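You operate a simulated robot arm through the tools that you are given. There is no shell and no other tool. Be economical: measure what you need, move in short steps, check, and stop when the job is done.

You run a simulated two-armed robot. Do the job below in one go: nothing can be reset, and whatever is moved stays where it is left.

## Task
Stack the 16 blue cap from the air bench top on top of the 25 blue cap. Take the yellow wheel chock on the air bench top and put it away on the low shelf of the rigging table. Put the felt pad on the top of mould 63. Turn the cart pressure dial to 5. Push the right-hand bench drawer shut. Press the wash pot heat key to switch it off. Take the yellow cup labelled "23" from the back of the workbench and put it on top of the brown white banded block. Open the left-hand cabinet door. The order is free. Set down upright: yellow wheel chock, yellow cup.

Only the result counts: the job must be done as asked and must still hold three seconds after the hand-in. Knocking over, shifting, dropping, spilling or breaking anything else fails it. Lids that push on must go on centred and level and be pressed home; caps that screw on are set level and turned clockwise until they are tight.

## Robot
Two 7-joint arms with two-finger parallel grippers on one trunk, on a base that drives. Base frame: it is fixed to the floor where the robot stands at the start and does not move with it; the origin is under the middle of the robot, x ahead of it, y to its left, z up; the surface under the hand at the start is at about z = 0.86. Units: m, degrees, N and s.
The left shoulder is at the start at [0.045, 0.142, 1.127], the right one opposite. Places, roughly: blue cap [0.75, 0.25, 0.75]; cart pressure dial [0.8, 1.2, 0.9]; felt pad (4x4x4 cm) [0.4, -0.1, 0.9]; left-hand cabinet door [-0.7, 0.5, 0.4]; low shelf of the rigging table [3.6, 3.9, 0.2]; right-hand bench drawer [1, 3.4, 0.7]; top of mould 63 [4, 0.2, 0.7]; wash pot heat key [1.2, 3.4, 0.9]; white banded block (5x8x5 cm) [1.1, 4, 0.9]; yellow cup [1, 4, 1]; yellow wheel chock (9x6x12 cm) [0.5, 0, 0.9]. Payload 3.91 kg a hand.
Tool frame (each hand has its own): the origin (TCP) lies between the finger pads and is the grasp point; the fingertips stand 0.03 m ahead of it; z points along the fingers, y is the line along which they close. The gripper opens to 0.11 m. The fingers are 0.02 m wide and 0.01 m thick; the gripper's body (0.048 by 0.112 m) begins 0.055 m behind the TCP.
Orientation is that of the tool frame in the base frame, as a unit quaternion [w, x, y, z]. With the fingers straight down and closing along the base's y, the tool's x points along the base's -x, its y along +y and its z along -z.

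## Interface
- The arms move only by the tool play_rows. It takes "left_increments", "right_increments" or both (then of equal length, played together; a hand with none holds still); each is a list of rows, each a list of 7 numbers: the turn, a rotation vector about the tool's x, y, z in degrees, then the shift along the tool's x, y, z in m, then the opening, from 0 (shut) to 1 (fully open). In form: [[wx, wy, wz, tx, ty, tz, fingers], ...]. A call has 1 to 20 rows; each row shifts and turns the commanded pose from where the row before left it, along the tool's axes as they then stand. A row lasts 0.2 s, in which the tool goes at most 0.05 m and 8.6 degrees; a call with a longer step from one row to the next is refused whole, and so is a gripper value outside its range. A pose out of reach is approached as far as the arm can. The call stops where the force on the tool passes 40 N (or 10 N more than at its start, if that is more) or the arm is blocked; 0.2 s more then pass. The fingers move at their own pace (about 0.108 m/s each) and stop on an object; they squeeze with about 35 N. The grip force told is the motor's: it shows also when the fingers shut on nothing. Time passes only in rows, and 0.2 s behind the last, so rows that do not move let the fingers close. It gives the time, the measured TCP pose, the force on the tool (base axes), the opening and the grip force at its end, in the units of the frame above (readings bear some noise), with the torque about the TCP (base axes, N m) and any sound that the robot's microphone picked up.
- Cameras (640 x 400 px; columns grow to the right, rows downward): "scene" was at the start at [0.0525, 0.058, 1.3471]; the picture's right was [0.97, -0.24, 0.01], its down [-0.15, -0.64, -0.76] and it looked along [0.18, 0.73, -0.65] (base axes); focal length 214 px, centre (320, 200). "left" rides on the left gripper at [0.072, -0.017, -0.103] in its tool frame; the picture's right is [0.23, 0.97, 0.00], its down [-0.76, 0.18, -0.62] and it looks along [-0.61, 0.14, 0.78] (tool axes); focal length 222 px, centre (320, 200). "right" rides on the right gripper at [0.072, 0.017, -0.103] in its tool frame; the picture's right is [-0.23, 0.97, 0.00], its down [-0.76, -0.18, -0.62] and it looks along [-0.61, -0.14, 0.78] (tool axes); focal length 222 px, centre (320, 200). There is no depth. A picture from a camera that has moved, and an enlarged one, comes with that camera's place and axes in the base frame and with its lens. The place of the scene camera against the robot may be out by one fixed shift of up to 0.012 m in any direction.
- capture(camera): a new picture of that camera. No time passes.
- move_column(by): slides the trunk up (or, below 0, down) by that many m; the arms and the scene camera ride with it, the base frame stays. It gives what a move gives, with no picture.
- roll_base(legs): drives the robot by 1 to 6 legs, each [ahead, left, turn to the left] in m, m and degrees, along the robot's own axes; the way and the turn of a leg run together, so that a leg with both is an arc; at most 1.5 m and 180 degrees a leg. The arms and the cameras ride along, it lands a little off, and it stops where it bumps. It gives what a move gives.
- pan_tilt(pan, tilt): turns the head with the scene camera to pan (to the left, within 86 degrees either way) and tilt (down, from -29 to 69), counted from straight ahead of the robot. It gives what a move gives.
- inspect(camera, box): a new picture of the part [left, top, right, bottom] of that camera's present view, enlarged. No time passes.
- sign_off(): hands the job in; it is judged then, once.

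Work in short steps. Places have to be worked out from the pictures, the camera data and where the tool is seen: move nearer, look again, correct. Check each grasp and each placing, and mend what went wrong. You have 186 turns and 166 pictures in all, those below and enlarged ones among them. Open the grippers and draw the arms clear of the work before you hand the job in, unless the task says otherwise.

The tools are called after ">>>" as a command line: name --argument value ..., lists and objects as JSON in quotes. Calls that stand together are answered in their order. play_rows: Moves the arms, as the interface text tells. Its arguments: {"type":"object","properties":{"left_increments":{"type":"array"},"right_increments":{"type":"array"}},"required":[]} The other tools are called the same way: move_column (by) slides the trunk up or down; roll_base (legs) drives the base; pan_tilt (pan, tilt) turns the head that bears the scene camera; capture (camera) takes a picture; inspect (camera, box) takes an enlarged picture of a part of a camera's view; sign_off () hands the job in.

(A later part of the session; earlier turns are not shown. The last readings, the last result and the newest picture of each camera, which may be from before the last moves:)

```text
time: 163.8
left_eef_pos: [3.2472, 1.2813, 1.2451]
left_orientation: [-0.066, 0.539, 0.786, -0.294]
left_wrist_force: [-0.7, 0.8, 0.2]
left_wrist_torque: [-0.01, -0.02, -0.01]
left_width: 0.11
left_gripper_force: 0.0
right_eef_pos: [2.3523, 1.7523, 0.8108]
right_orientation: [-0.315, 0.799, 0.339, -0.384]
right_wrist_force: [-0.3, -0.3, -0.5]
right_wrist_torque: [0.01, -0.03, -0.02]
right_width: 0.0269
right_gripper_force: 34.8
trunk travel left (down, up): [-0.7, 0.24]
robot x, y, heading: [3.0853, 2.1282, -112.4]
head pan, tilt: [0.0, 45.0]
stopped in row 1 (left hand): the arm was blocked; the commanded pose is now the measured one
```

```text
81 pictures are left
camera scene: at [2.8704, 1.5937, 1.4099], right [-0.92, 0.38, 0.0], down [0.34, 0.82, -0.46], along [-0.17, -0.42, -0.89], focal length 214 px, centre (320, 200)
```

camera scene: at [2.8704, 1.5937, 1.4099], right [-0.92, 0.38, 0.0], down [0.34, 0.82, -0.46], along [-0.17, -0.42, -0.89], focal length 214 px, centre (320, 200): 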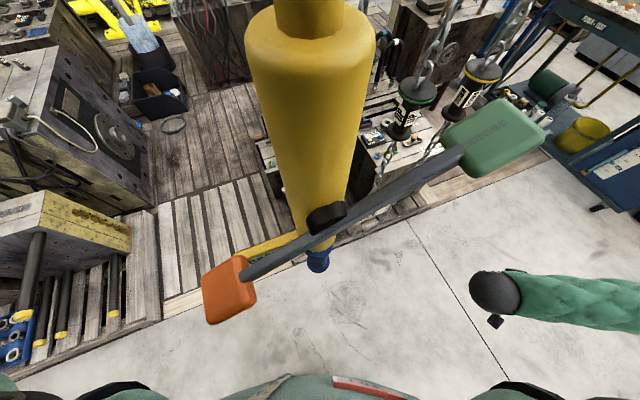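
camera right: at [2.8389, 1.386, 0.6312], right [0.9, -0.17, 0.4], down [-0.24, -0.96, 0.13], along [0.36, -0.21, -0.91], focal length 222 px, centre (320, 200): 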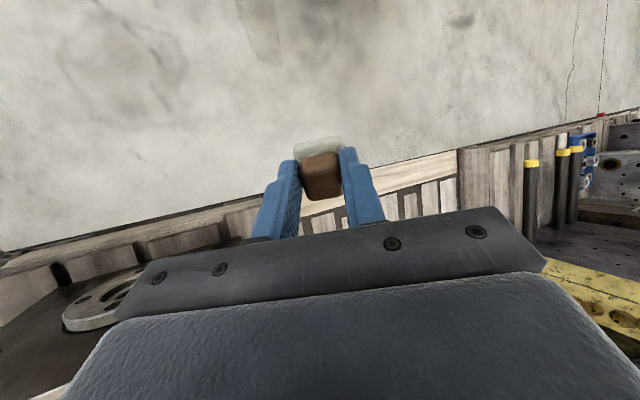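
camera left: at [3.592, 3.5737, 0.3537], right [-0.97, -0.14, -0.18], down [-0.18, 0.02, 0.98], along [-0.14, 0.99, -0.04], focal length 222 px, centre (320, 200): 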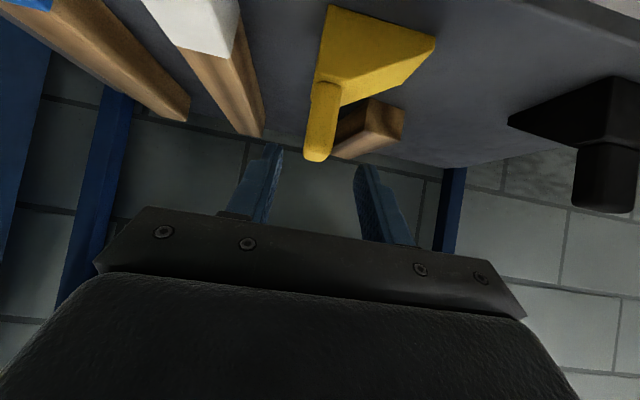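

Head moves earlier ran without being cut off, so I use a long head move to let the arm controllers settle.

>>> pan_tilt --pan 60 --tilt 20

>>> pan_tilt --pan 0 --tilt 30

>>> capture --camera "scene"

```text
time: 165.1
left_eef_pos: [3.2187, 1.2687, 1.2469]
left_orientation: [-0.071, 0.56, 0.773, -0.289]
left_wrist_force: [0.5, -0.1, 0.5]
left_wrist_torque: [-0.01, -0.01, 0.03]
left_width: 0.1101
left_gripper_force: 0.1
right_eef_pos: [2.3459, 1.781, 0.8145]
right_orientation: [-0.322, 0.807, 0.321, -0.376]
right_wrist_force: [0.4, -0.1, -0.3]
right_wrist_torque: [0.02, -0.03, -0.01]
right_width: 0.0271
right_gripper_force: 35.0
trunk travel left (down, up): [-0.7, 0.24]
robot x, y, heading: [3.0978, 2.121, -115.1]
head pan, tilt: [60.0, 20.0]
```

```text
time: 166.4
left_eef_pos: [3.2186, 1.2679, 1.2455]
left_orientation: [-0.071, 0.559, 0.773, -0.29]
left_wrist_force: [0.0, -0.2, 0.2]
left_wrist_torque: [0.01, -0.01, 0.02]
left_width: 0.11
left_gripper_force: 0.1
right_eef_pos: [2.3463, 1.7798, 0.8136]
right_orientation: [-0.322, 0.807, 0.321, -0.377]
right_wrist_force: [-0.2, 0.2, -0.3]
right_wrist_torque: [0.02, 0.0, 0.02]
right_width: 0.0267
right_gripper_force: 35.1
trunk travel left (down, up): [-0.7, 0.24]
robot x, y, heading: [3.0938, 2.1192, -114.9]
head pan, tilt: [0.0, 30.0]
```

```text
80 pictures are left
camera scene: at [2.8502, 1.5858, 1.43], right [-0.91, 0.42, 0.0], down [0.31, 0.67, -0.67], along [-0.29, -0.61, -0.74], focal length 214 px, centre (320, 200)
```

scene: 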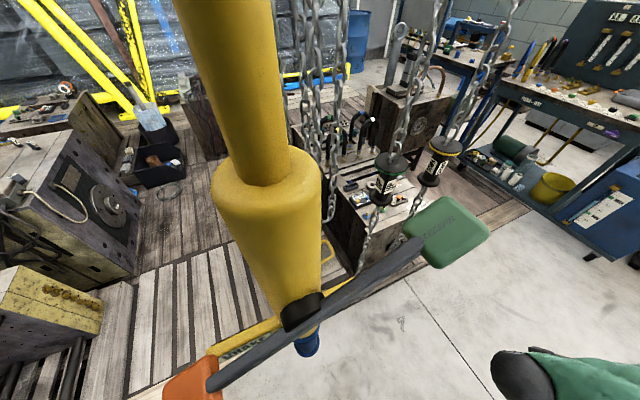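

It has settled: the trunk simply got bent forward ≈18°. Now I back straight away from the hoist.

>>> roll_base --legs '[[-0.4, 0, 0]]'

>>> capture --camera "scene"

```text
time: 167.2
left_eef_pos: [3.273, 1.3903, 1.3706]
left_orientation: [-0.082, 0.468, 0.748, -0.464]
left_wrist_force: [-0.3, -0.9, 0.1]
left_wrist_torque: [-0.01, 0.01, 0.01]
left_width: 0.1101
left_gripper_force: 0.0
right_eef_pos: [2.3947, 2.0054, 0.8186]
right_orientation: [-0.488, 0.791, 0.279, -0.241]
right_wrist_force: [1.0, -0.2, -0.5]
right_wrist_torque: [0.0, 0.03, 0.0]
right_width: 0.0265
right_gripper_force: 34.7
trunk travel left (down, up): [-0.7, 0.24]
robot x, y, heading: [3.0909, 2.1244, -114.1]
head pan, tilt: [0.0, 30.0]
stopped in leg 1: the robot was blocked; the commanded pose is now the measured one
```

```text
79 pictures are left
camera scene: at [2.8547, 1.5866, 1.4316], right [-0.91, 0.41, 0.0], down [0.3, 0.67, -0.67], along [-0.27, -0.62, -0.74], focal length 214 px, centre (320, 200)
```

scene: 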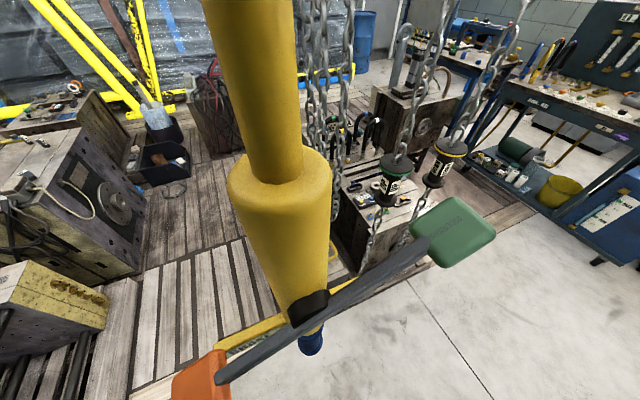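

The base didn't move but the arms swung; I settle again with a head move and then try lowering the trunk in a small step.

>>> pan_tilt --pan 40 --tilt 10

>>> move_column --by -0.1

>>> capture --camera "scene"

```text
time: 168.2
left_eef_pos: [3.273, 1.3839, 1.3649]
left_orientation: [-0.086, 0.469, 0.748, -0.461]
left_wrist_force: [0.6, -1.6, 0.2]
left_wrist_torque: [0.02, 0.04, -0.03]
left_width: 0.11
left_gripper_force: 0.0
right_eef_pos: [2.3973, 2.0049, 0.8174]
right_orientation: [-0.489, 0.792, 0.276, -0.24]
right_wrist_force: [-0.6, -1.3, -0.6]
right_wrist_torque: [-0.03, -0.02, -0.01]
right_width: 0.0269
right_gripper_force: 34.6
trunk travel left (down, up): [-0.7, 0.24]
robot x, y, heading: [3.0924, 2.1249, -114.2]
head pan, tilt: [40.0, 10.0]
```

```text
time: 168.6
left_eef_pos: [3.3318, 1.4796, 1.4467]
left_orientation: [-0.112, 0.423, 0.719, -0.54]
left_wrist_force: [0.8, 0.3, 0.2]
left_wrist_torque: [-0.01, 0.0, -0.02]
left_width: 0.1101
left_gripper_force: 0.0
right_eef_pos: [2.4385, 2.1074, 0.8311]
right_orientation: [-0.498, 0.825, 0.183, -0.194]
right_wrist_force: [0.2, -1.1, -1.3]
right_wrist_torque: [0.04, 0.01, -0.03]
right_width: 0.0265
right_gripper_force: 35.4
trunk travel left (down, up): [-0.697, 0.243]
robot x, y, heading: [3.0955, 2.1244, -114.2]
head pan, tilt: [40.0, 10.0]
stopped: the arm was blocked; the commanded pose is now the measured one
```

```text
78 pictures are left
camera scene: at [2.9139, 1.5754, 1.4677], right [-0.95, -0.24, -0.19], down [0.07, 0.43, -0.9], along [0.3, -0.87, -0.39], focal length 214 px, centre (320, 200)
```

scene: 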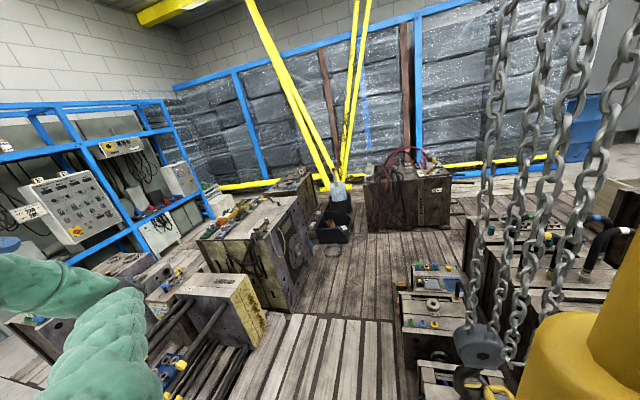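

Each command swings both arms up and back, which shifts weight rearward. I repeat to help it rock back upright.

>>> move_column --by -0.3

>>> move_column --by -0.3

>>> move_column --by -0.3

>>> move_column --by -0.3

>>> move_column --by -0.3

>>> capture --camera "scene"

```text
time: 168.9
left_eef_pos: [3.4129, 1.6384, 1.4879]
left_orientation: [-0.151, 0.399, 0.656, -0.623]
left_wrist_force: [0.2, -0.9, 0.7]
left_wrist_torque: [0.01, 0.01, -0.05]
left_width: 0.1099
left_gripper_force: 0.0
right_eef_pos: [2.502, 2.224, 0.8693]
right_orientation: [-0.507, 0.843, 0.066, -0.169]
right_wrist_force: [0.7, -1.0, -0.9]
right_wrist_torque: [-0.02, -0.01, 0.0]
right_width: 0.0271
right_gripper_force: 35.5
trunk travel left (down, up): [-0.696, 0.244]
robot x, y, heading: [3.0965, 2.1239, -115.2]
head pan, tilt: [40.0, 10.0]
stopped: the arm was blocked; the commanded pose is now the measured one
```

```text
time: 169.2
left_eef_pos: [3.4926, 1.8318, 1.4627]
left_orientation: [0.18, -0.399, -0.57, 0.695]
left_wrist_force: [-0.5, -0.9, -0.4]
left_wrist_torque: [-0.05, 0.04, -0.02]
left_width: 0.1099
left_gripper_force: 0.0
right_eef_pos: [2.5396, 2.3925, 0.9114]
right_orientation: [-0.546, 0.813, -0.062, -0.193]
right_wrist_force: [-1.1, -1.6, -0.6]
right_wrist_torque: [0.03, -0.04, 0.0]
right_width: 0.0267
right_gripper_force: 34.7
trunk travel left (down, up): [-0.694, 0.246]
robot x, y, heading: [3.1048, 2.1174, -115.8]
head pan, tilt: [40.0, 10.0]
stopped: the arm was blocked; the commanded pose is now the measured one
```

```text
time: 169.6
left_eef_pos: [3.6101, 2.094, 1.3473]
left_orientation: [0.191, -0.397, -0.441, 0.781]
left_wrist_force: [-0.1, -1.9, 2.6]
left_wrist_torque: [0.02, -0.05, -0.09]
left_width: 0.1101
left_gripper_force: 0.0
right_eef_pos: [2.578, 2.5669, 0.8729]
right_orientation: [-0.475, 0.812, -0.22, -0.256]
right_wrist_force: [-0.8, -0.9, 0.1]
right_wrist_torque: [-0.01, -0.06, -0.05]
right_width: 0.027
right_gripper_force: 35.2
trunk travel left (down, up): [-0.693, 0.247]
robot x, y, heading: [3.1081, 2.1148, -116.7]
head pan, tilt: [40.0, 10.0]
stopped: the arm was blocked; the commanded pose is now the measured one
```

```text
time: 169.9
left_eef_pos: [3.7425, 2.3682, 1.3005]
left_orientation: [0.161, -0.377, -0.364, 0.836]
left_wrist_force: [-7.5, -6.9, 5.1]
left_wrist_torque: [-0.04, -0.07, -0.07]
left_width: 0.1099
left_gripper_force: 0.2
right_eef_pos: [2.6563, 2.6987, 0.8062]
right_orientation: [-0.365, 0.864, -0.227, -0.261]
right_wrist_force: [0.1, 0.6, 5.2]
right_wrist_torque: [-0.29, -0.11, 0.09]
right_width: 0.0265
right_gripper_force: 35.4
trunk travel left (down, up): [-0.692, 0.248]
robot x, y, heading: [3.1161, 2.1133, -116.4]
head pan, tilt: [40.0, 10.0]
stopped: the arm was blocked; the commanded pose is now the measured one
```

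```text
time: 170.3
left_eef_pos: [3.7745, 2.4566, 1.3483]
left_orientation: [0.176, -0.478, -0.395, 0.765]
left_wrist_force: [-0.4, 1.6, 0.2]
left_wrist_torque: [0.06, -0.04, 0.11]
left_width: 0.1102
left_gripper_force: 0.0
right_eef_pos: [2.6311, 2.5959, 0.8453]
right_orientation: [-0.23, 0.915, -0.155, -0.292]
right_wrist_force: [1.3, 0.1, -1.0]
right_wrist_torque: [-0.03, 0.04, 0.07]
right_width: 0.0001
right_gripper_force: 35.0
trunk travel left (down, up): [-0.688, 0.252]
robot x, y, heading: [3.1207, 2.1118, -116.0]
head pan, tilt: [40.0, 10.0]
stopped: the arm was blocked; the commanded pose is now the measured one
```

```text
77 pictures are left
camera scene: at [3.3466, 2.4306, 1.5229], right [-0.95, -0.21, 0.21], down [-0.19, -0.13, -0.97], along [0.24, -0.97, 0.09], focal length 214 px, centre (320, 200)
```

scene: 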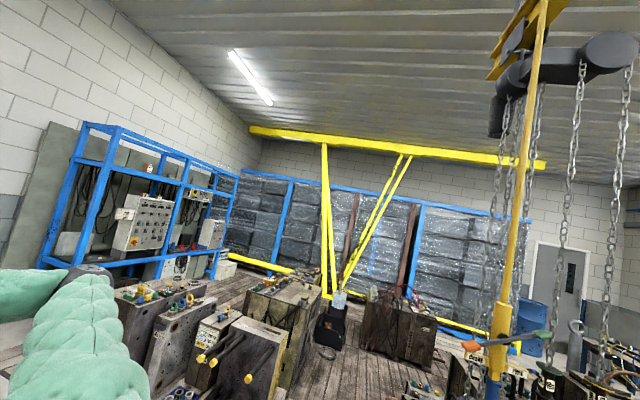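

It rocked back past upright (and the felt pad slipped out of the right hand). I hold via a head move to let it settle.

>>> pan_tilt --pan 0 --tilt 40

>>> capture --camera "scene"

```text
time: 171.4
left_eef_pos: [3.7239, 2.3682, 1.3814]
left_orientation: [0.168, -0.477, -0.436, 0.744]
left_wrist_force: [-0.4, 0.5, 0.1]
left_wrist_torque: [0.02, 0.01, 0.03]
left_width: 0.1098
left_gripper_force: 0.2
right_eef_pos: [2.5935, 2.4879, 0.8444]
right_orientation: [-0.267, 0.914, -0.107, -0.284]
right_wrist_force: [0.0, 1.3, -0.5]
right_wrist_torque: [0.01, -0.04, -0.04]
right_width: 0.0
right_gripper_force: 34.8
trunk travel left (down, up): [-0.688, 0.252]
robot x, y, heading: [3.1424, 2.1009, -112.4]
head pan, tilt: [0.0, 40.0]
```

```text
76 pictures are left
camera scene: at [3.2259, 2.3009, 1.4945], right [-0.92, 0.38, 0.0], down [0.17, 0.4, -0.9], along [-0.34, -0.83, -0.44], focal length 214 px, centre (320, 200)
```

scene: 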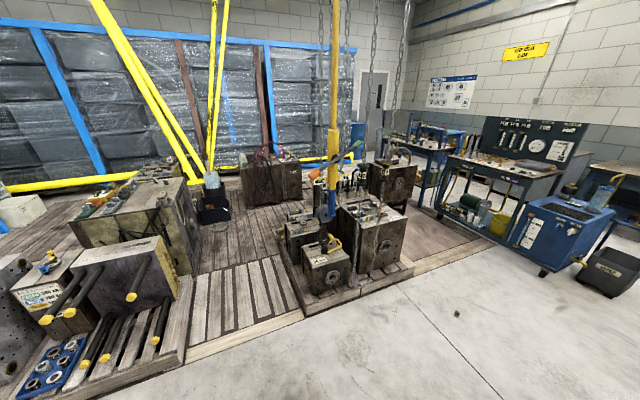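

Free of the mast, leaning back ≈14°. I wait with more head moves and watch the trend.

>>> pan_tilt --pan 60 --tilt 40

>>> pan_tilt --pan -60 --tilt 40

>>> pan_tilt --pan 0 --tilt 40

>>> inspect --camera "scene" --box '[380, 240, 540, 360]'

```text
time: 172.7
left_eef_pos: [3.6838, 2.0564, 1.3254]
left_orientation: [0.241, -0.45, -0.418, 0.752]
left_wrist_force: [-0.9, -2.5, 2.4]
left_wrist_torque: [-0.01, -0.08, -0.04]
left_width: 0.1101
left_gripper_force: 0.0
right_eef_pos: [2.704, 2.5521, 0.8324]
right_orientation: [-0.435, 0.851, -0.217, -0.199]
right_wrist_force: [-0.6, -2.1, -0.2]
right_wrist_torque: [0.02, -0.05, -0.07]
right_width: 0.0001
right_gripper_force: 34.5
trunk travel left (down, up): [-0.688, 0.252]
robot x, y, heading: [3.1602, 2.0808, -123.1]
head pan, tilt: [60.0, 40.0]
```

```text
time: 174.7
left_eef_pos: [3.6629, 2.1939, 1.3647]
left_orientation: [0.172, -0.419, -0.465, 0.761]
left_wrist_force: [-0.3, 4.7, 0.0]
left_wrist_torque: [0.1, 0.02, 0.33]
left_width: 0.11
left_gripper_force: 0.0
right_eef_pos: [2.5932, 2.4716, 0.8164]
right_orientation: [-0.397, 0.878, -0.119, -0.24]
right_wrist_force: [-1.2, -2.3, 0.2]
right_wrist_torque: [0.0, -0.09, -0.15]
right_width: 0.0
right_gripper_force: 34.9
trunk travel left (down, up): [-0.688, 0.252]
robot x, y, heading: [3.1543, 2.1117, -112.6]
head pan, tilt: [-60.0, 40.0]
```

```text
time: 176.0
left_eef_pos: [3.6387, 2.1323, 1.363]
left_orientation: [0.201, -0.429, -0.461, 0.75]
left_wrist_force: [0.2, -1.0, -1.1]
left_wrist_torque: [-0.01, -0.01, -0.02]
left_width: 0.1098
left_gripper_force: 0.1
right_eef_pos: [2.5827, 2.4848, 0.8274]
right_orientation: [-0.412, 0.869, -0.142, -0.232]
right_wrist_force: [-0.3, 0.3, -0.6]
right_wrist_torque: [0.01, -0.01, 0.03]
right_width: 0.0
right_gripper_force: 35.4
trunk travel left (down, up): [-0.688, 0.252]
robot x, y, heading: [3.1199, 2.1087, -115.4]
head pan, tilt: [0.0, 40.0]
```

```text
3.33 times, centred on (460, 300) of scene
camera zoom: at [3.0672, 1.9815, 1.4668], right [-0.9, 0.43, 0.0], down [0.28, 0.58, -0.77], along [-0.33, -0.69, -0.64], focal length 715 px, centre (-147, -133)
```

zoom: 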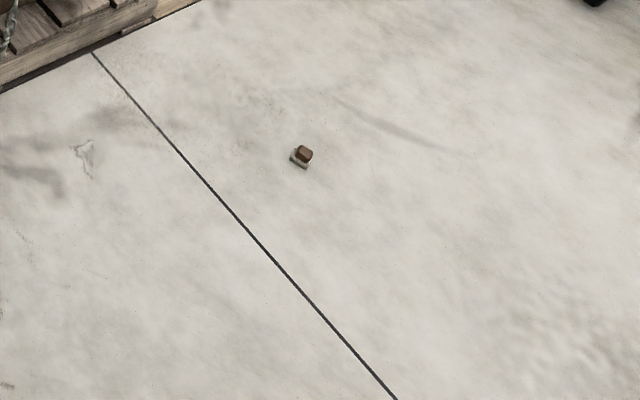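

The robot is upright again, and the felt pad lies right-side up on the open floor near (1.88, 1.70). The mast's at about (2.89, 1.57), right in front, so I back straight off first.

>>> roll_base --legs '[[-0.5, 0, 0]]'

>>> capture --camera "scene"

```text
time: 178.9
left_eef_pos: [3.8567, 2.6007, 1.362]
left_orientation: [0.196, -0.427, -0.462, 0.752]
left_wrist_force: [0.1, -0.1, 0.3]
left_wrist_torque: [0.01, 0.02, -0.04]
left_width: 0.1101
left_gripper_force: 0.1
right_eef_pos: [2.798, 2.9415, 0.8246]
right_orientation: [-0.411, 0.87, -0.138, -0.233]
right_wrist_force: [-0.2, 0.7, 1.2]
right_wrist_torque: [-0.02, -0.01, -0.01]
right_width: 0.0
right_gripper_force: 34.9
trunk travel left (down, up): [-0.688, 0.252]
robot x, y, heading: [3.3342, 2.5697, -115.1]
head pan, tilt: [0.0, 40.0]
```

```text
74 pictures are left
camera scene: at [3.2867, 2.4451, 1.467], right [-0.9, 0.43, 0.0], down [0.27, 0.58, -0.77], along [-0.33, -0.69, -0.64], focal length 214 px, centre (320, 200)
```

scene: 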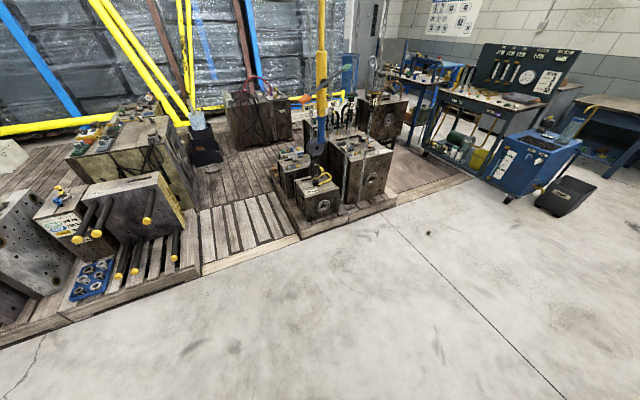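

Clear now. I bring both hands round to the front with their present attitudes.

>>> play_rows --left_increments '[[0, 0, 0, -0.0086, 0.0215, 0.0379, 1], [0, 0, 0, -0.0086, 0.0215, 0.0379, 1], [0, 0, 0, -0.0086, 0.0215, 0.0379, 1], [0, 0, 0, -0.0086, 0.0215, 0.0379, 1], [0, 0, 0, -0.0086, 0.0215, 0.0379, 1], [0, 0, 0, -0.0086, 0.0215, 0.0379, 1], [0, 0, 0, -0.0086, 0.0215, 0.0379, 1], [0, 0, 0, -0.0086, 0.0215, 0.0379, 1], [0, 0, 0, -0.0086, 0.0215, 0.0379, 1], [0, 0, 0, -0.0086, 0.0215, 0.0379, 1], [0, 0, 0, -0.0086, 0.0215, 0.0379, 1], [0, 0, 0, -0.0086, 0.0215, 0.0379, 1], [0, 0, 0, -0.0086, 0.0215, 0.0379, 1], [0, 0, 0, -0.0086, 0.0215, 0.0379, 1], [0, 0, 0, -0.0086, 0.0215, 0.0379, 1], [0, 0, 0, -0.0086, 0.0215, 0.0379, 1]]' --right_increments '[[0, 0, 0, -0.0045, 0.0101, -0.0445, 0.5], [0, 0, 0, -0.0045, 0.0101, -0.0445, 0.5], [0, 0, 0, -0.0045, 0.0101, -0.0445, 0.5], [0, 0, 0, -0.0045, 0.0101, -0.0445, 0.5], [0, 0, 0, -0.0045, 0.0101, -0.0445, 0.5], [0, 0, 0, -0.0045, 0.0101, -0.0445, 0.5], [0, 0, 0, -0.0045, 0.0101, -0.0445, 0.5], [0, 0, 0, -0.0045, 0.0101, -0.0445, 0.5], [0, 0, 0, -0.0045, 0.0101, -0.0445, 0.5], [0, 0, 0, -0.0045, 0.0101, -0.0445, 0.5], [0, 0, 0, -0.0045, 0.0101, -0.0445, 0.5], [0, 0, 0, -0.0045, 0.0101, -0.0445, 0.5], [0, 0, 0, -0.0045, 0.0101, -0.0445, 0.5], [0, 0, 0, -0.0045, 0.0101, -0.0445, 0.5], [0, 0, 0, -0.0045, 0.0101, -0.0445, 0.5], [0, 0, 0, -0.0045, 0.0101, -0.0445, 0.5]]'

```text
time: 182.3
left_eef_pos: [3.6505, 2.0107, 1.2711]
left_orientation: [0.197, -0.428, -0.462, 0.751]
left_wrist_force: [1.3, -0.1, -1.2]
left_wrist_torque: [0.0, 0.01, -0.07]
left_width: 0.1101
left_gripper_force: 0.0
left hand out of reach, approached as far as the arm can: row 5, 6, 7, 8, 9, 10, 11, 12, 13
right_eef_pos: [2.7911, 2.2925, 1.0607]
right_orientation: [-0.412, 0.87, -0.138, -0.234]
right_wrist_force: [1.9, 0.8, -3.8]
right_wrist_torque: [0.18, 0.13, 0.07]
right_width: 0.0548
right_gripper_force: 0.1
right hand out of reach, approached as far as the arm can: row 2, 3, 4, 5, 6, 7, 8
trunk travel left (down, up): [-0.688, 0.252]
robot x, y, heading: [3.3402, 2.5691, -115.4]
head pan, tilt: [0.0, 40.0]
```

Both are in front; now I rotate both hands to point straight down.

>>> play_rows --left_increments '[[-5.81, 5.37, 1.63, 0, 0, 0, 1], [-5.81, 5.37, 1.63, 0, 0, 0, 1], [-5.81, 5.37, 1.63, 0, 0, 0, 1], [-5.81, 5.37, 1.63, 0, 0, 0, 1], [-5.81, 5.37, 1.63, 0, 0, 0, 1], [-5.81, 5.37, 1.63, 0, 0, 0, 1], [-5.81, 5.37, 1.63, 0, 0, 0, 1], [-5.81, 5.37, 1.63, 0, 0, 0, 1], [-5.81, 5.37, 1.63, 0, 0, 0, 1], [-5.81, 5.37, 1.63, 0, 0, 0, 1], [-5.81, 5.37, 1.63, 0, 0, 0, 1], [-5.81, 5.37, 1.63, 0, 0, 0, 1], [-5.81, 5.37, 1.63, 0, 0, 0, 1]]' --right_increments '[[-5.1, -0.26, -6.3, 0, 0, 0, 1], [-5.1, -0.26, -6.3, 0, 0, 0, 1], [-5.1, -0.26, -6.3, 0, 0, 0, 1], [-5.1, -0.26, -6.3, 0, 0, 0, 1], [-5.1, -0.26, -6.3, 0, 0, 0, 1], [-5.1, -0.26, -6.3, 0, 0, 0, 1], [-5.1, -0.26, -6.3, 0, 0, 0, 1], [-5.1, -0.26, -6.3, 0, 0, 0, 1], [-5.1, -0.26, -6.3, 0, 0, 0, 1], [-5.1, -0.26, -6.3, 0, 0, 0, 1], [-5.1, -0.26, -6.3, 0, 0, 0, 1], [-5.1, -0.26, -6.3, 0, 0, 0, 1], [0, 0, 0, 0, 0, 0, 1]]'

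>>> capture --camera "scene"

```text
time: 185.3
left_eef_pos: [3.6492, 2.0242, 1.3399]
left_orientation: [0.068, 0.837, 0.532, -0.108]
left_wrist_force: [0.1, 0.0, -0.1]
left_wrist_torque: [0.0, -0.01, 0.0]
left_width: 0.11
left_gripper_force: 0.1
left hand out of reach, approached as far as the arm can: row 13
right_eef_pos: [2.7887, 2.2943, 1.0583]
right_orientation: [0.0, 0.844, 0.536, 0.001]
right_wrist_force: [0.2, -0.6, 0.7]
right_wrist_torque: [-0.01, 0.02, -0.03]
right_width: 0.1102
right_gripper_force: 0.1
trunk travel left (down, up): [-0.688, 0.252]
robot x, y, heading: [3.3401, 2.5707, -115.5]
head pan, tilt: [0.0, 40.0]
stopped in row 13 (left hand): the arm was blocked; the commanded pose is now the measured one
```

```text
73 pictures are left
camera scene: at [3.2859, 2.4411, 1.4666], right [-0.9, 0.43, 0.0], down [0.27, 0.58, -0.76], along [-0.33, -0.69, -0.64], focal length 214 px, centre (320, 200)
```

scene: 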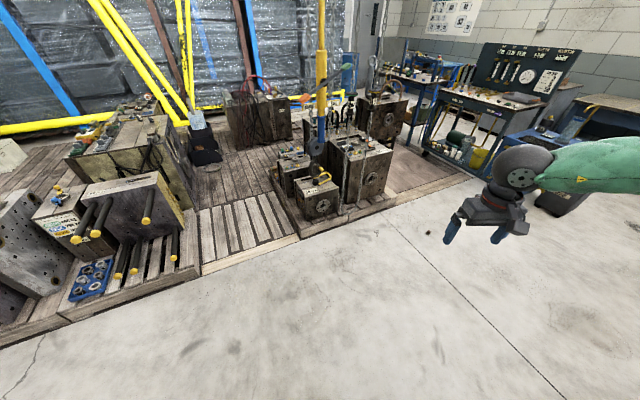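

Right hand is level; left is nearly so. To pass safely under the mast I lower the trunk fully, then go sideways to the pad.

>>> move_column --by -0.4

>>> move_column --by -0.2

>>> roll_base --legs '[[0, 0, 25.5], [0.12, 0, 0], [0.1, -1.27, 0]]'

>>> capture --camera "scene"

>>> capture --camera "right"

```text
time: 189.2
left_eef_pos: [3.6493, 2.0258, 0.9412]
left_orientation: [0.068, 0.837, 0.531, -0.109]
left_wrist_force: [0.4, 0.1, -0.5]
left_wrist_torque: [0.01, 0.0, 0.0]
left_width: 0.1102
left_gripper_force: 0.0
right_eef_pos: [2.7897, 2.2963, 0.6585]
right_orientation: [-0.001, 0.844, 0.537, 0.0]
right_wrist_force: [0.0, 0.0, 0.0]
right_wrist_torque: [0.02, 0.01, 0.02]
right_width: 0.11
right_gripper_force: 0.0
trunk travel left (down, up): [-0.288, 0.652]
robot x, y, heading: [3.3391, 2.5742, -115.3]
head pan, tilt: [0.0, 40.0]
```

```text
time: 191.3
left_eef_pos: [3.6484, 2.0248, 0.741]
left_orientation: [0.068, 0.837, 0.532, -0.109]
left_wrist_force: [-0.3, 0.1, -0.2]
left_wrist_torque: [0.0, -0.03, 0.0]
left_width: 0.11
left_gripper_force: 0.0
right_eef_pos: [2.7902, 2.2966, 0.459]
right_orientation: [-0.001, 0.844, 0.537, -0.001]
right_wrist_force: [-0.4, 0.2, -1.3]
right_wrist_torque: [-0.03, 0.01, -0.01]
right_width: 0.1102
right_gripper_force: 0.0
trunk travel left (down, up): [-0.088, 0.852]
robot x, y, heading: [3.3396, 2.5698, -115.4]
head pan, tilt: [0.0, 40.0]
```

```text
time: 199.8
left_eef_pos: [2.5963, 1.9912, 0.7405]
left_orientation: [0.091, 0.695, 0.707, -0.091]
left_wrist_force: [0.5, 0.3, 0.1]
left_wrist_torque: [-0.01, 0.01, 0.01]
left_width: 0.1099
left_gripper_force: 0.1
right_eef_pos: [1.7059, 1.8584, 0.4585]
right_orientation: [0.0, 0.702, 0.712, 0.0]
right_wrist_force: [0.1, 0.1, 0.2]
right_wrist_torque: [0.04, 0.02, 0.03]
right_width: 0.1098
right_gripper_force: 0.2
trunk travel left (down, up): [-0.088, 0.852]
robot x, y, heading: [2.0772, 2.3487, -89.1]
head pan, tilt: [0.0, 40.0]
```

```text
72 pictures are left
camera scene: at [2.0854, 2.2063, 0.8669], right [-1.0, -0.01, 0.0], down [-0.01, 0.64, -0.77], along [0.01, -0.77, -0.64], focal length 214 px, centre (320, 200)
```

scene: 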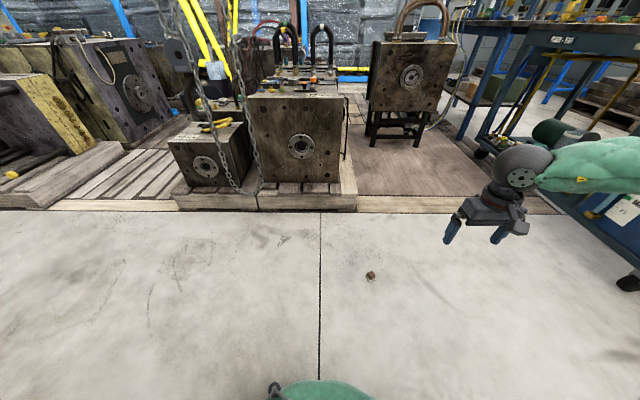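

```text
71 pictures are left
camera right: at [1.723, 1.9299, 0.5625], right [0.98, -0.21, 0.0], down [-0.17, -0.76, 0.62], along [-0.13, -0.61, -0.78], focal length 222 px, centre (320, 200)
```

right: 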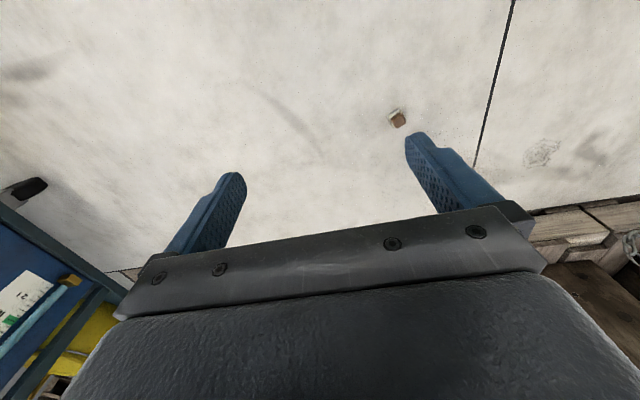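

Boards look nearly flush. The pad is near (1.867, 1.715); I move the right hand above it and down.

>>> play_rows --right_increments '[[0, 0, 0, -0.0238, 0.0268, 0.03, 0.8], [0, 0, 0, -0.0238, 0.0268, 0.03, 0.8], [0, 0, 0, -0.0238, 0.0268, 0.03, 0.8], [0, 0, 0, -0.0238, 0.0268, 0.03, 0.8], [0, 0, 0, -0.0238, 0.0268, 0.03, 0.8], [0, 0, 0, -0.0238, 0.0268, 0.03, 0.8]]'

>>> move_column --by -0.08

>>> capture --camera "right"

```text
time: 201.2
left_eef_pos: [2.5951, 1.9906, 0.7411]
left_orientation: [0.091, 0.696, 0.706, -0.092]
left_wrist_force: [-0.3, -0.7, 0.3]
left_wrist_torque: [0.03, -0.01, 0.02]
left_width: 0.1097
left_gripper_force: 0.1
right_eef_pos: [1.8703, 1.7181, 0.2788]
right_orientation: [0.001, 0.702, 0.712, 0.001]
right_wrist_force: [0.9, 0.4, 0.5]
right_wrist_torque: [-0.02, 0.03, 0.0]
right_width: 0.0883
right_gripper_force: 0.1
trunk travel left (down, up): [-0.088, 0.852]
robot x, y, heading: [2.079, 2.3502, -89.4]
head pan, tilt: [0.0, 40.0]
```

```text
time: 202.4
left_eef_pos: [2.597, 1.9918, 0.6615]
left_orientation: [0.092, 0.695, 0.707, -0.09]
left_wrist_force: [-0.4, -0.7, -0.6]
left_wrist_torque: [0.04, 0.01, -0.02]
left_width: 0.11
left_gripper_force: 0.1
right_eef_pos: [1.8714, 1.7194, 0.1991]
right_orientation: [-0.001, 0.701, 0.713, 0.0]
right_wrist_force: [0.0, -0.5, 0.2]
right_wrist_torque: [-0.02, 0.02, 0.01]
right_width: 0.088
right_gripper_force: 0.1
trunk travel left (down, up): [-0.008, 0.932]
robot x, y, heading: [2.0846, 2.3438, -89.5]
head pan, tilt: [0.0, 40.0]
```

```text
70 pictures are left
camera right: at [1.8887, 1.79, 0.3026], right [0.98, -0.21, 0.0], down [-0.17, -0.76, 0.62], along [-0.13, -0.61, -0.78], focal length 222 px, centre (320, 200)
```

right: 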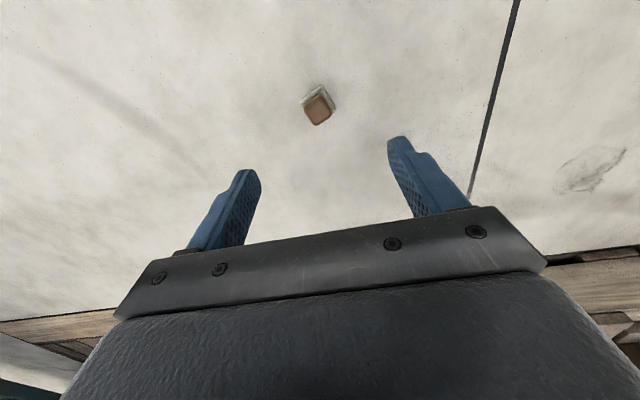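

>>> inspect --camera "right" --box '[280, 70, 360, 140]'

```text
5.71 times, centred on (320, 105) of right
camera zoom: at [1.8887, 1.79, 0.3026], right [0.98, -0.21, 0.0], down [-0.17, -0.76, 0.62], along [-0.13, -0.61, -0.78], focal length 1269 px, centre (320, 743)
```

zoom: 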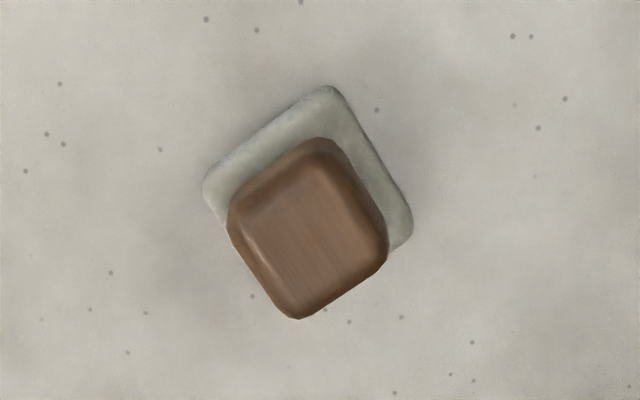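

The pad is turned ≈22°; I align the wrist and descend.

>>> play_rows --right_increments '[[0, 0, -7.4, 0, 0, 0, 0.7], [0, 0, -7.4, 0, 0, 0, 0.7], [0, 0, -7.4, 0, 0, 0.03, 0.7], [0, 0, 0, 0, 0.002, 0.04, 0.7], [0, 0, 0, 0, 0, 0.04, 0.7]]'

>>> capture --camera "right"

```text
time: 203.6
left_eef_pos: [2.5971, 1.9917, 0.6609]
left_orientation: [0.091, 0.695, 0.707, -0.091]
left_wrist_force: [-0.1, 0.3, -1.0]
left_wrist_torque: [0.01, -0.03, -0.07]
left_width: 0.1097
left_gripper_force: 0.0
right_eef_pos: [1.8458, 1.7285, 0.128]
right_orientation: [0.001, 0.552, 0.834, 0.001]
right_wrist_force: [-0.3, -0.1, 0.2]
right_wrist_torque: [0.01, 0.0, 0.0]
right_width: 0.077
right_gripper_force: 0.0
right hand out of reach, approached as far as the arm can: row 4, 5
trunk travel left (down, up): [-0.008, 0.932]
robot x, y, heading: [2.0792, 2.3463, -89.0]
head pan, tilt: [0.0, 40.0]
```

```text
68 pictures are left
camera right: at [1.8331, 1.8003, 0.232], right [0.98, 0.17, 0.0], down [0.13, -0.77, 0.62], along [0.11, -0.61, -0.78], focal length 222 px, centre (320, 200)
```

right: 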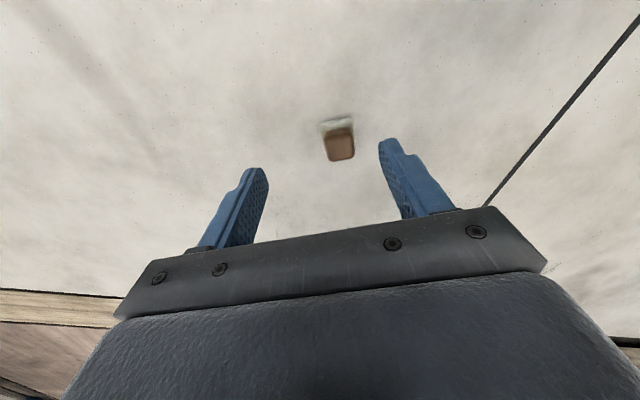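

Too low to reach at that distance; I raise slightly, back the base 15 cm and extend the arm instead.

>>> play_rows --right_increments '[[0, 0, 0, 0, 0, -0.04, 0.7], [0, 0, 0, 0, 0, -0.04, 0.7]]'

>>> roll_base --legs '[[-0.15, 0, 0]]'

>>> play_rows --right_increments '[[0, 0, 0, -0.04, -0.016, 0, 0.7], [0, 0, 0, -0.04, -0.016, 0, 0.7], [0, 0, 0, -0.04, -0.016, 0, 0.7], [0, 0, 0, -0.03, -0.012, 0, 0.7], [0, 0, 0, 0, 0.025, 0.02, 0.7], [0, 0, 0, 0, 0, 0.04, 0.7]]'

>>> capture --camera "right"

```text
time: 204.2
left_eef_pos: [2.5962, 1.992, 0.6611]
left_orientation: [0.091, 0.695, 0.707, -0.09]
left_wrist_force: [-0.2, 0.2, -1.1]
left_wrist_torque: [-0.02, 0.0, 0.0]
left_width: 0.1098
left_gripper_force: 0.1
right_eef_pos: [1.8436, 1.7301, 0.2079]
right_orientation: [0.0, 0.552, 0.834, 0.0]
right_wrist_force: [0.6, 0.0, -0.4]
right_wrist_torque: [0.01, -0.01, -0.02]
right_width: 0.077
right_gripper_force: 0.2
trunk travel left (down, up): [-0.008, 0.932]
robot x, y, heading: [2.0791, 2.3443, -89.3]
head pan, tilt: [0.0, 40.0]
```

```text
time: 205.6
left_eef_pos: [2.5943, 2.146, 0.6602]
left_orientation: [0.092, 0.695, 0.707, -0.091]
left_wrist_force: [0.0, -1.2, 0.0]
left_wrist_torque: [-0.01, 0.05, 0.0]
left_width: 0.11
left_gripper_force: 0.0
right_eef_pos: [1.8403, 1.8834, 0.2085]
right_orientation: [0.001, 0.551, 0.835, 0.0]
right_wrist_force: [-0.6, 0.5, -0.2]
right_wrist_torque: [0.03, -0.01, -0.01]
right_width: 0.077
right_gripper_force: 0.1
trunk travel left (down, up): [-0.008, 0.932]
robot x, y, heading: [2.075, 2.5023, -89.2]
head pan, tilt: [0.0, 40.0]
```

```text
time: 207.0
left_eef_pos: [2.5945, 2.1463, 0.6607]
left_orientation: [0.092, 0.695, 0.707, -0.091]
left_wrist_force: [-0.6, 0.3, 1.1]
left_wrist_torque: [-0.04, 0.03, 0.01]
left_width: 0.1099
left_gripper_force: 0.0
right_eef_pos: [1.843, 1.7548, 0.1845]
right_orientation: [0.0, 0.552, 0.834, 0.0]
right_wrist_force: [0.0, 0.8, 0.8]
right_wrist_torque: [-0.02, -0.01, -0.01]
right_width: 0.0772
right_gripper_force: 0.0
right hand out of reach, approached as far as the arm can: row 5, 6
trunk travel left (down, up): [-0.008, 0.932]
robot x, y, heading: [2.0778, 2.501, -89.2]
head pan, tilt: [0.0, 40.0]
```

```text
67 pictures are left
camera right: at [1.8299, 1.8272, 0.2882], right [0.98, 0.17, 0.0], down [0.13, -0.77, 0.62], along [0.11, -0.61, -0.78], focal length 222 px, centre (320, 200)
```

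right: 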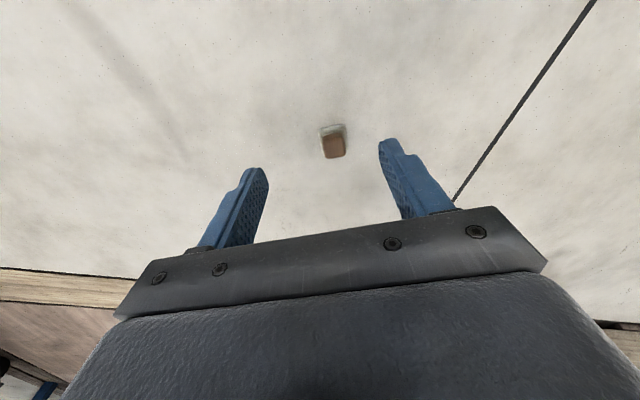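

Farther is worse, so I go closer instead: retract the hand and drive forward.

>>> play_rows --right_increments '[[0, 0, 0, 0.037, 0.015, -0.015, 0.7], [0, 0, 0, 0.037, 0.015, -0.015, 0.7], [0, 0, 0, 0.037, 0.015, -0.01, 0.7], [0, 0, 0, 0.037, 0.015, 0, 0.7], [0, 0, 0, 0.037, 0.015, 0, 0.7], [0, 0, 0, 0.037, 0.015, 0, 0.7]]'

>>> roll_base --legs '[[0.28, 0, 0]]'

>>> capture --camera "right"

```text
time: 208.4
left_eef_pos: [2.5945, 2.1466, 0.6597]
left_orientation: [0.091, 0.695, 0.707, -0.091]
left_wrist_force: [0.1, -0.1, 0.4]
left_wrist_torque: [0.04, 0.0, 0.02]
left_width: 0.1104
left_gripper_force: 0.0
right_eef_pos: [1.8347, 1.995, 0.224]
right_orientation: [0.0, 0.551, 0.835, 0.0]
right_wrist_force: [0.8, -0.4, 0.4]
right_wrist_torque: [-0.06, -0.01, 0.02]
right_width: 0.0768
right_gripper_force: 0.1
trunk travel left (down, up): [-0.008, 0.932]
robot x, y, heading: [2.0779, 2.4987, -89.3]
head pan, tilt: [0.0, 40.0]
```

```text
time: 210.3
left_eef_pos: [2.5963, 1.8663, 0.6611]
left_orientation: [0.092, 0.696, 0.706, -0.091]
left_wrist_force: [0.4, 0.0, 0.7]
left_wrist_torque: [-0.01, -0.01, 0.02]
left_width: 0.1098
left_gripper_force: 0.1
right_eef_pos: [1.8353, 1.7156, 0.2238]
right_orientation: [0.0, 0.553, 0.833, 0.0]
right_wrist_force: [0.0, 0.7, -0.4]
right_wrist_torque: [0.02, -0.02, -0.02]
right_width: 0.0772
right_gripper_force: 0.2
trunk travel left (down, up): [-0.008, 0.932]
robot x, y, heading: [2.0818, 2.2226, -89.5]
head pan, tilt: [0.0, 40.0]
```

```text
66 pictures are left
camera right: at [1.825, 1.7884, 0.3275], right [0.99, 0.17, 0.0], down [0.13, -0.77, 0.62], along [0.11, -0.61, -0.78], focal length 222 px, centre (320, 200)
```

right: 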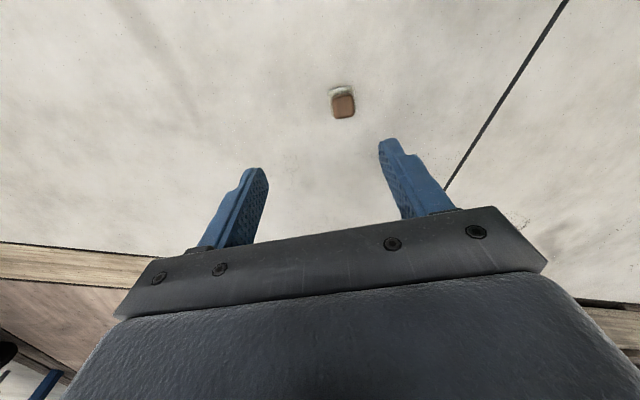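

>>> play_rows --right_increments '[[0, 0, 0, -0.012, 0.031, 0, 0.7], [0, 0, 0, 0, 0, 0.045, 0.7], [0, 0, 0, 0, 0, 0.045, 0.7], [0, 0, 0, 0, 0, 0.035, 0.7]]'

>>> capture --camera "right"

```text
time: 211.3
left_eef_pos: [2.5959, 1.8649, 0.6618]
left_orientation: [0.091, 0.696, 0.706, -0.091]
left_wrist_force: [0.5, 0.0, -0.5]
left_wrist_torque: [-0.03, -0.03, 0.03]
left_width: 0.1099
left_gripper_force: 0.1
right_eef_pos: [1.8541, 1.7171, 0.1209]
right_orientation: [0.001, 0.552, 0.834, 0.001]
right_wrist_force: [-0.8, 0.0, 0.8]
right_wrist_torque: [0.0, 0.0, -0.01]
right_width: 0.0771
right_gripper_force: 0.2
right hand out of reach, approached as far as the arm can: row 4
trunk travel left (down, up): [-0.008, 0.932]
robot x, y, heading: [2.0831, 2.2239, -89.5]
head pan, tilt: [0.0, 40.0]
```

```text
65 pictures are left
camera right: at [1.8427, 1.7891, 0.2251], right [0.99, 0.17, 0.0], down [0.13, -0.77, 0.62], along [0.11, -0.61, -0.78], focal length 222 px, centre (320, 200)
```

right: 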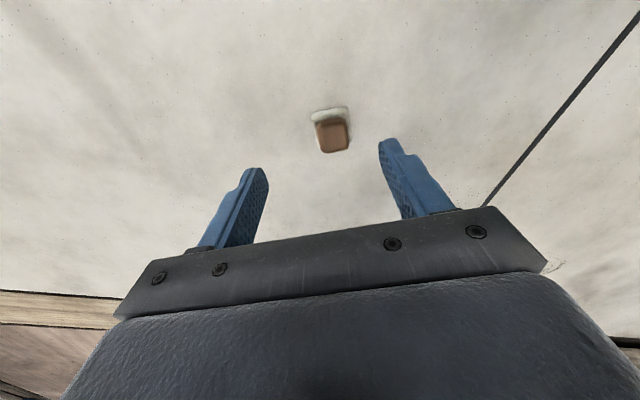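

Still limited with a vertical hand, so I pitch it ≈33° forward about the closing axis, as worked at the shelf, and then lower.

>>> play_rows --right_increments '[[0, 0, 0, 0, 0, -0.02, 0.7], [0, -8.3, 0, -0.003, 0.0116, 0, 0.7], [0, -8.3, 0, 0, 0, 0, 0.7], [0, -8.3, 0, 0, 0, 0, 0.7], [0, -8.3, 0, 0, 0, 0, 0.7]]'

>>> play_rows --right_increments '[[0, 0, 0, 0.018, 0, 0.028, 0.7], [0, 0, 0, 0.018, 0, 0.028, 0.7]]'

>>> capture --camera "right"

```text
time: 212.5
left_eef_pos: [2.5982, 1.8651, 0.6598]
left_orientation: [0.09, 0.696, 0.707, -0.091]
left_wrist_force: [0.7, -0.1, -0.1]
left_wrist_torque: [-0.03, 0.03, -0.01]
left_width: 0.1101
left_gripper_force: 0.2
right_eef_pos: [1.8607, 1.6995, 0.1822]
right_orientation: [0.234, 0.53, 0.8, -0.155]
right_wrist_force: [0.3, -0.2, 0.3]
right_wrist_torque: [0.01, 0.04, -0.04]
right_width: 0.0768
right_gripper_force: 0.0
right hand out of reach, approached as far as the arm can: row 5
trunk travel left (down, up): [-0.008, 0.932]
robot x, y, heading: [2.0773, 2.2212, -89.5]
head pan, tilt: [0.0, 40.0]
```

```text
time: 213.1
left_eef_pos: [2.5965, 1.8656, 0.6611]
left_orientation: [0.091, 0.697, 0.706, -0.091]
left_wrist_force: [-0.2, -0.6, -0.3]
left_wrist_torque: [0.0, 0.01, 0.0]
left_width: 0.11
left_gripper_force: 0.0
right_eef_pos: [1.8503, 1.6846, 0.1757]
right_orientation: [0.236, 0.53, 0.799, -0.156]
right_wrist_force: [-0.2, 0.6, 0.3]
right_wrist_torque: [0.01, -0.01, -0.01]
right_width: 0.077
right_gripper_force: 0.1
right hand out of reach, approached as far as the arm can: row 1, 2
trunk travel left (down, up): [-0.008, 0.932]
robot x, y, heading: [2.081, 2.2245, -89.6]
head pan, tilt: [0.0, 40.0]
```

```text
64 pictures are left
camera right: at [1.8225, 1.7974, 0.2242], right [0.97, 0.2, 0.12], down [-0.05, -0.35, 0.94], along [0.23, -0.92, -0.33], focal length 222 px, centre (320, 200)
```

right: 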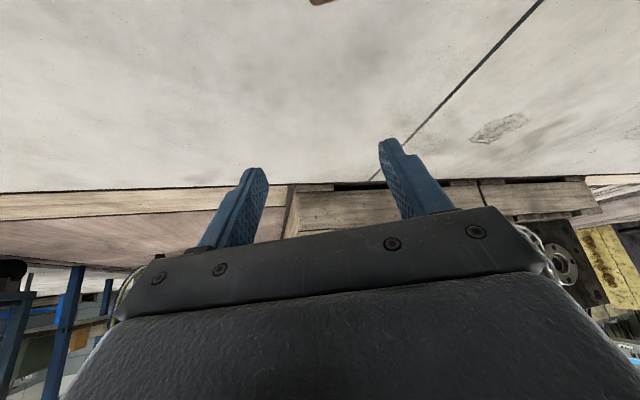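

That posture is worse. The arm seems freer to its own side, so I unpitch, move the hand out to the right, and shift the base so the pad lies there.

>>> play_rows --right_increments '[[0, 8.3, 0, 0, 0, -0.03, 0.7], [0, 8.3, 0, 0, 0, -0.03, 0.7], [0, 8.3, 0, 0, 0, -0.03, 0.7], [0, 8.3, 0, 0, 0, 0, 0.7], [0, 0, 0, 0.0383, -0.0222, 0, 0.7], [0, 0, 0, 0.0383, -0.0222, 0, 0.7], [0, 0, 0, 0.0383, -0.0222, 0, 0.7], [0, 0, 0, 0.0383, -0.0222, 0, 0.7], [0, 0, 0, 0.0383, -0.0222, 0, 0.7], [0, 0, 0, 0.0383, -0.0222, 0, 0.7], [0, 0, 0, 0.0383, -0.0222, 0, 0.7], [0, 0, 0, 0.0383, -0.0222, 0, 0.7], [0, 0, 0, 0.0383, -0.0222, 0, 0.7]]'

>>> roll_base --legs '[[0.18, 0.34, 0]]'

>>> play_rows --right_increments '[[0, 0, 0, 0, 0, 0.045, 0.7], [0, 0, 0, 0, 0, 0.045, 0.7], [0, 0, 0, 0, 0, 0.02, 0.7]]'

>>> capture --camera "right"

```text
time: 215.9
left_eef_pos: [2.5973, 1.8659, 0.6612]
left_orientation: [0.09, 0.697, 0.706, -0.091]
left_wrist_force: [-0.1, -0.7, 0.3]
left_wrist_torque: [-0.03, 0.0, 0.02]
left_width: 0.1101
left_gripper_force: 0.0
right_eef_pos: [1.506, 1.9347, 0.2448]
right_orientation: [0.0, 0.552, 0.834, 0.001]
right_wrist_force: [0.0, -0.5, 0.7]
right_wrist_torque: [-0.02, 0.01, -0.01]
right_width: 0.0772
right_gripper_force: 0.0
right hand out of reach, approached as far as the arm can: row 7, 8, 9
trunk travel left (down, up): [-0.008, 0.932]
robot x, y, heading: [2.0801, 2.2215, -89.6]
head pan, tilt: [0.0, 40.0]
```

```text
time: 218.3
left_eef_pos: [2.9368, 1.6883, 0.661]
left_orientation: [0.091, 0.696, 0.706, -0.091]
left_wrist_force: [-0.2, 1.0, 0.6]
left_wrist_torque: [0.03, 0.01, 0.02]
left_width: 0.1099
left_gripper_force: 0.0
right_eef_pos: [1.8473, 1.7553, 0.2447]
right_orientation: [0.0, 0.552, 0.834, 0.0]
right_wrist_force: [0.0, 0.6, -0.2]
right_wrist_torque: [0.0, 0.0, -0.01]
right_width: 0.0772
right_gripper_force: 0.1
trunk travel left (down, up): [-0.008, 0.932]
robot x, y, heading: [2.4196, 2.044, -89.7]
head pan, tilt: [0.0, 40.0]
```

```text
time: 219.2
left_eef_pos: [2.9371, 1.6888, 0.6614]
left_orientation: [0.092, 0.696, 0.706, -0.09]
left_wrist_force: [0.4, 0.4, -0.1]
left_wrist_torque: [-0.02, 0.0, 0.01]
left_width: 0.1099
left_gripper_force: 0.1
right_eef_pos: [1.8457, 1.7534, 0.1363]
right_orientation: [0.0, 0.551, 0.834, 0.0]
right_wrist_force: [0.1, 0.3, 0.4]
right_wrist_torque: [0.0, 0.01, 0.05]
right_width: 0.077
right_gripper_force: 0.0
trunk travel left (down, up): [-0.008, 0.932]
robot x, y, heading: [2.421, 2.0426, -89.5]
head pan, tilt: [0.0, 40.0]
```

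```text
63 pictures are left
camera right: at [1.8348, 1.8254, 0.2401], right [0.99, 0.17, 0.0], down [0.13, -0.77, 0.62], along [0.11, -0.61, -0.78], focal length 222 px, centre (320, 200)
```

right: 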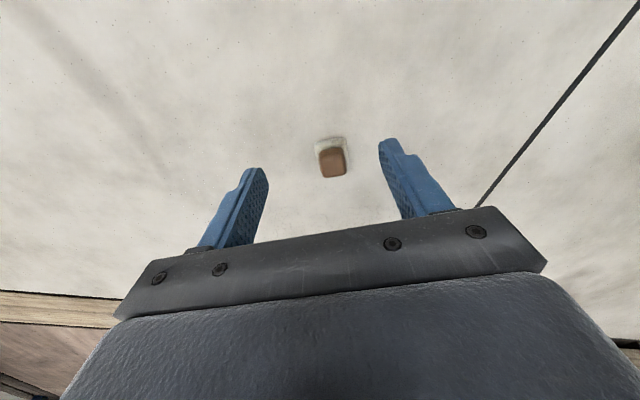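

Now it reaches. I correct over the pad and go down in steps.

>>> play_rows --right_increments '[[0, 0, 0, -0.0368, 0.0061, 0, 0.7], [0, 0, 0, 0, 0, 0.03, 0.7], [0, 0, 0, 0, 0, 0.03, 0.7], [0, 0, 0, 0, 0, 0.025, 0.7]]'

>>> capture --camera "right"

```text
time: 220.2
left_eef_pos: [2.9381, 1.6874, 0.6607]
left_orientation: [0.092, 0.696, 0.706, -0.092]
left_wrist_force: [-0.1, 0.4, 0.4]
left_wrist_torque: [-0.01, 0.0, 0.03]
left_width: 0.1102
left_gripper_force: 0.1
right_eef_pos: [1.8671, 1.7213, 0.0486]
right_orientation: [0.0, 0.553, 0.833, 0.0]
right_wrist_force: [0.5, -0.7, 0.0]
right_wrist_torque: [0.01, 0.02, -0.03]
right_width: 0.0769
right_gripper_force: 0.0
trunk travel left (down, up): [-0.008, 0.932]
robot x, y, heading: [2.4196, 2.0459, -89.2]
head pan, tilt: [0.0, 40.0]
```

```text
62 pictures are left
camera right: at [1.8556, 1.7934, 0.153], right [0.99, 0.17, 0.0], down [0.13, -0.77, 0.62], along [0.11, -0.61, -0.78], focal length 222 px, centre (320, 200)
```

right: 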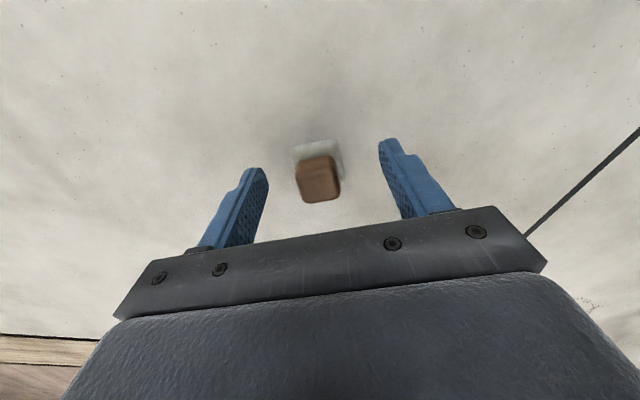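

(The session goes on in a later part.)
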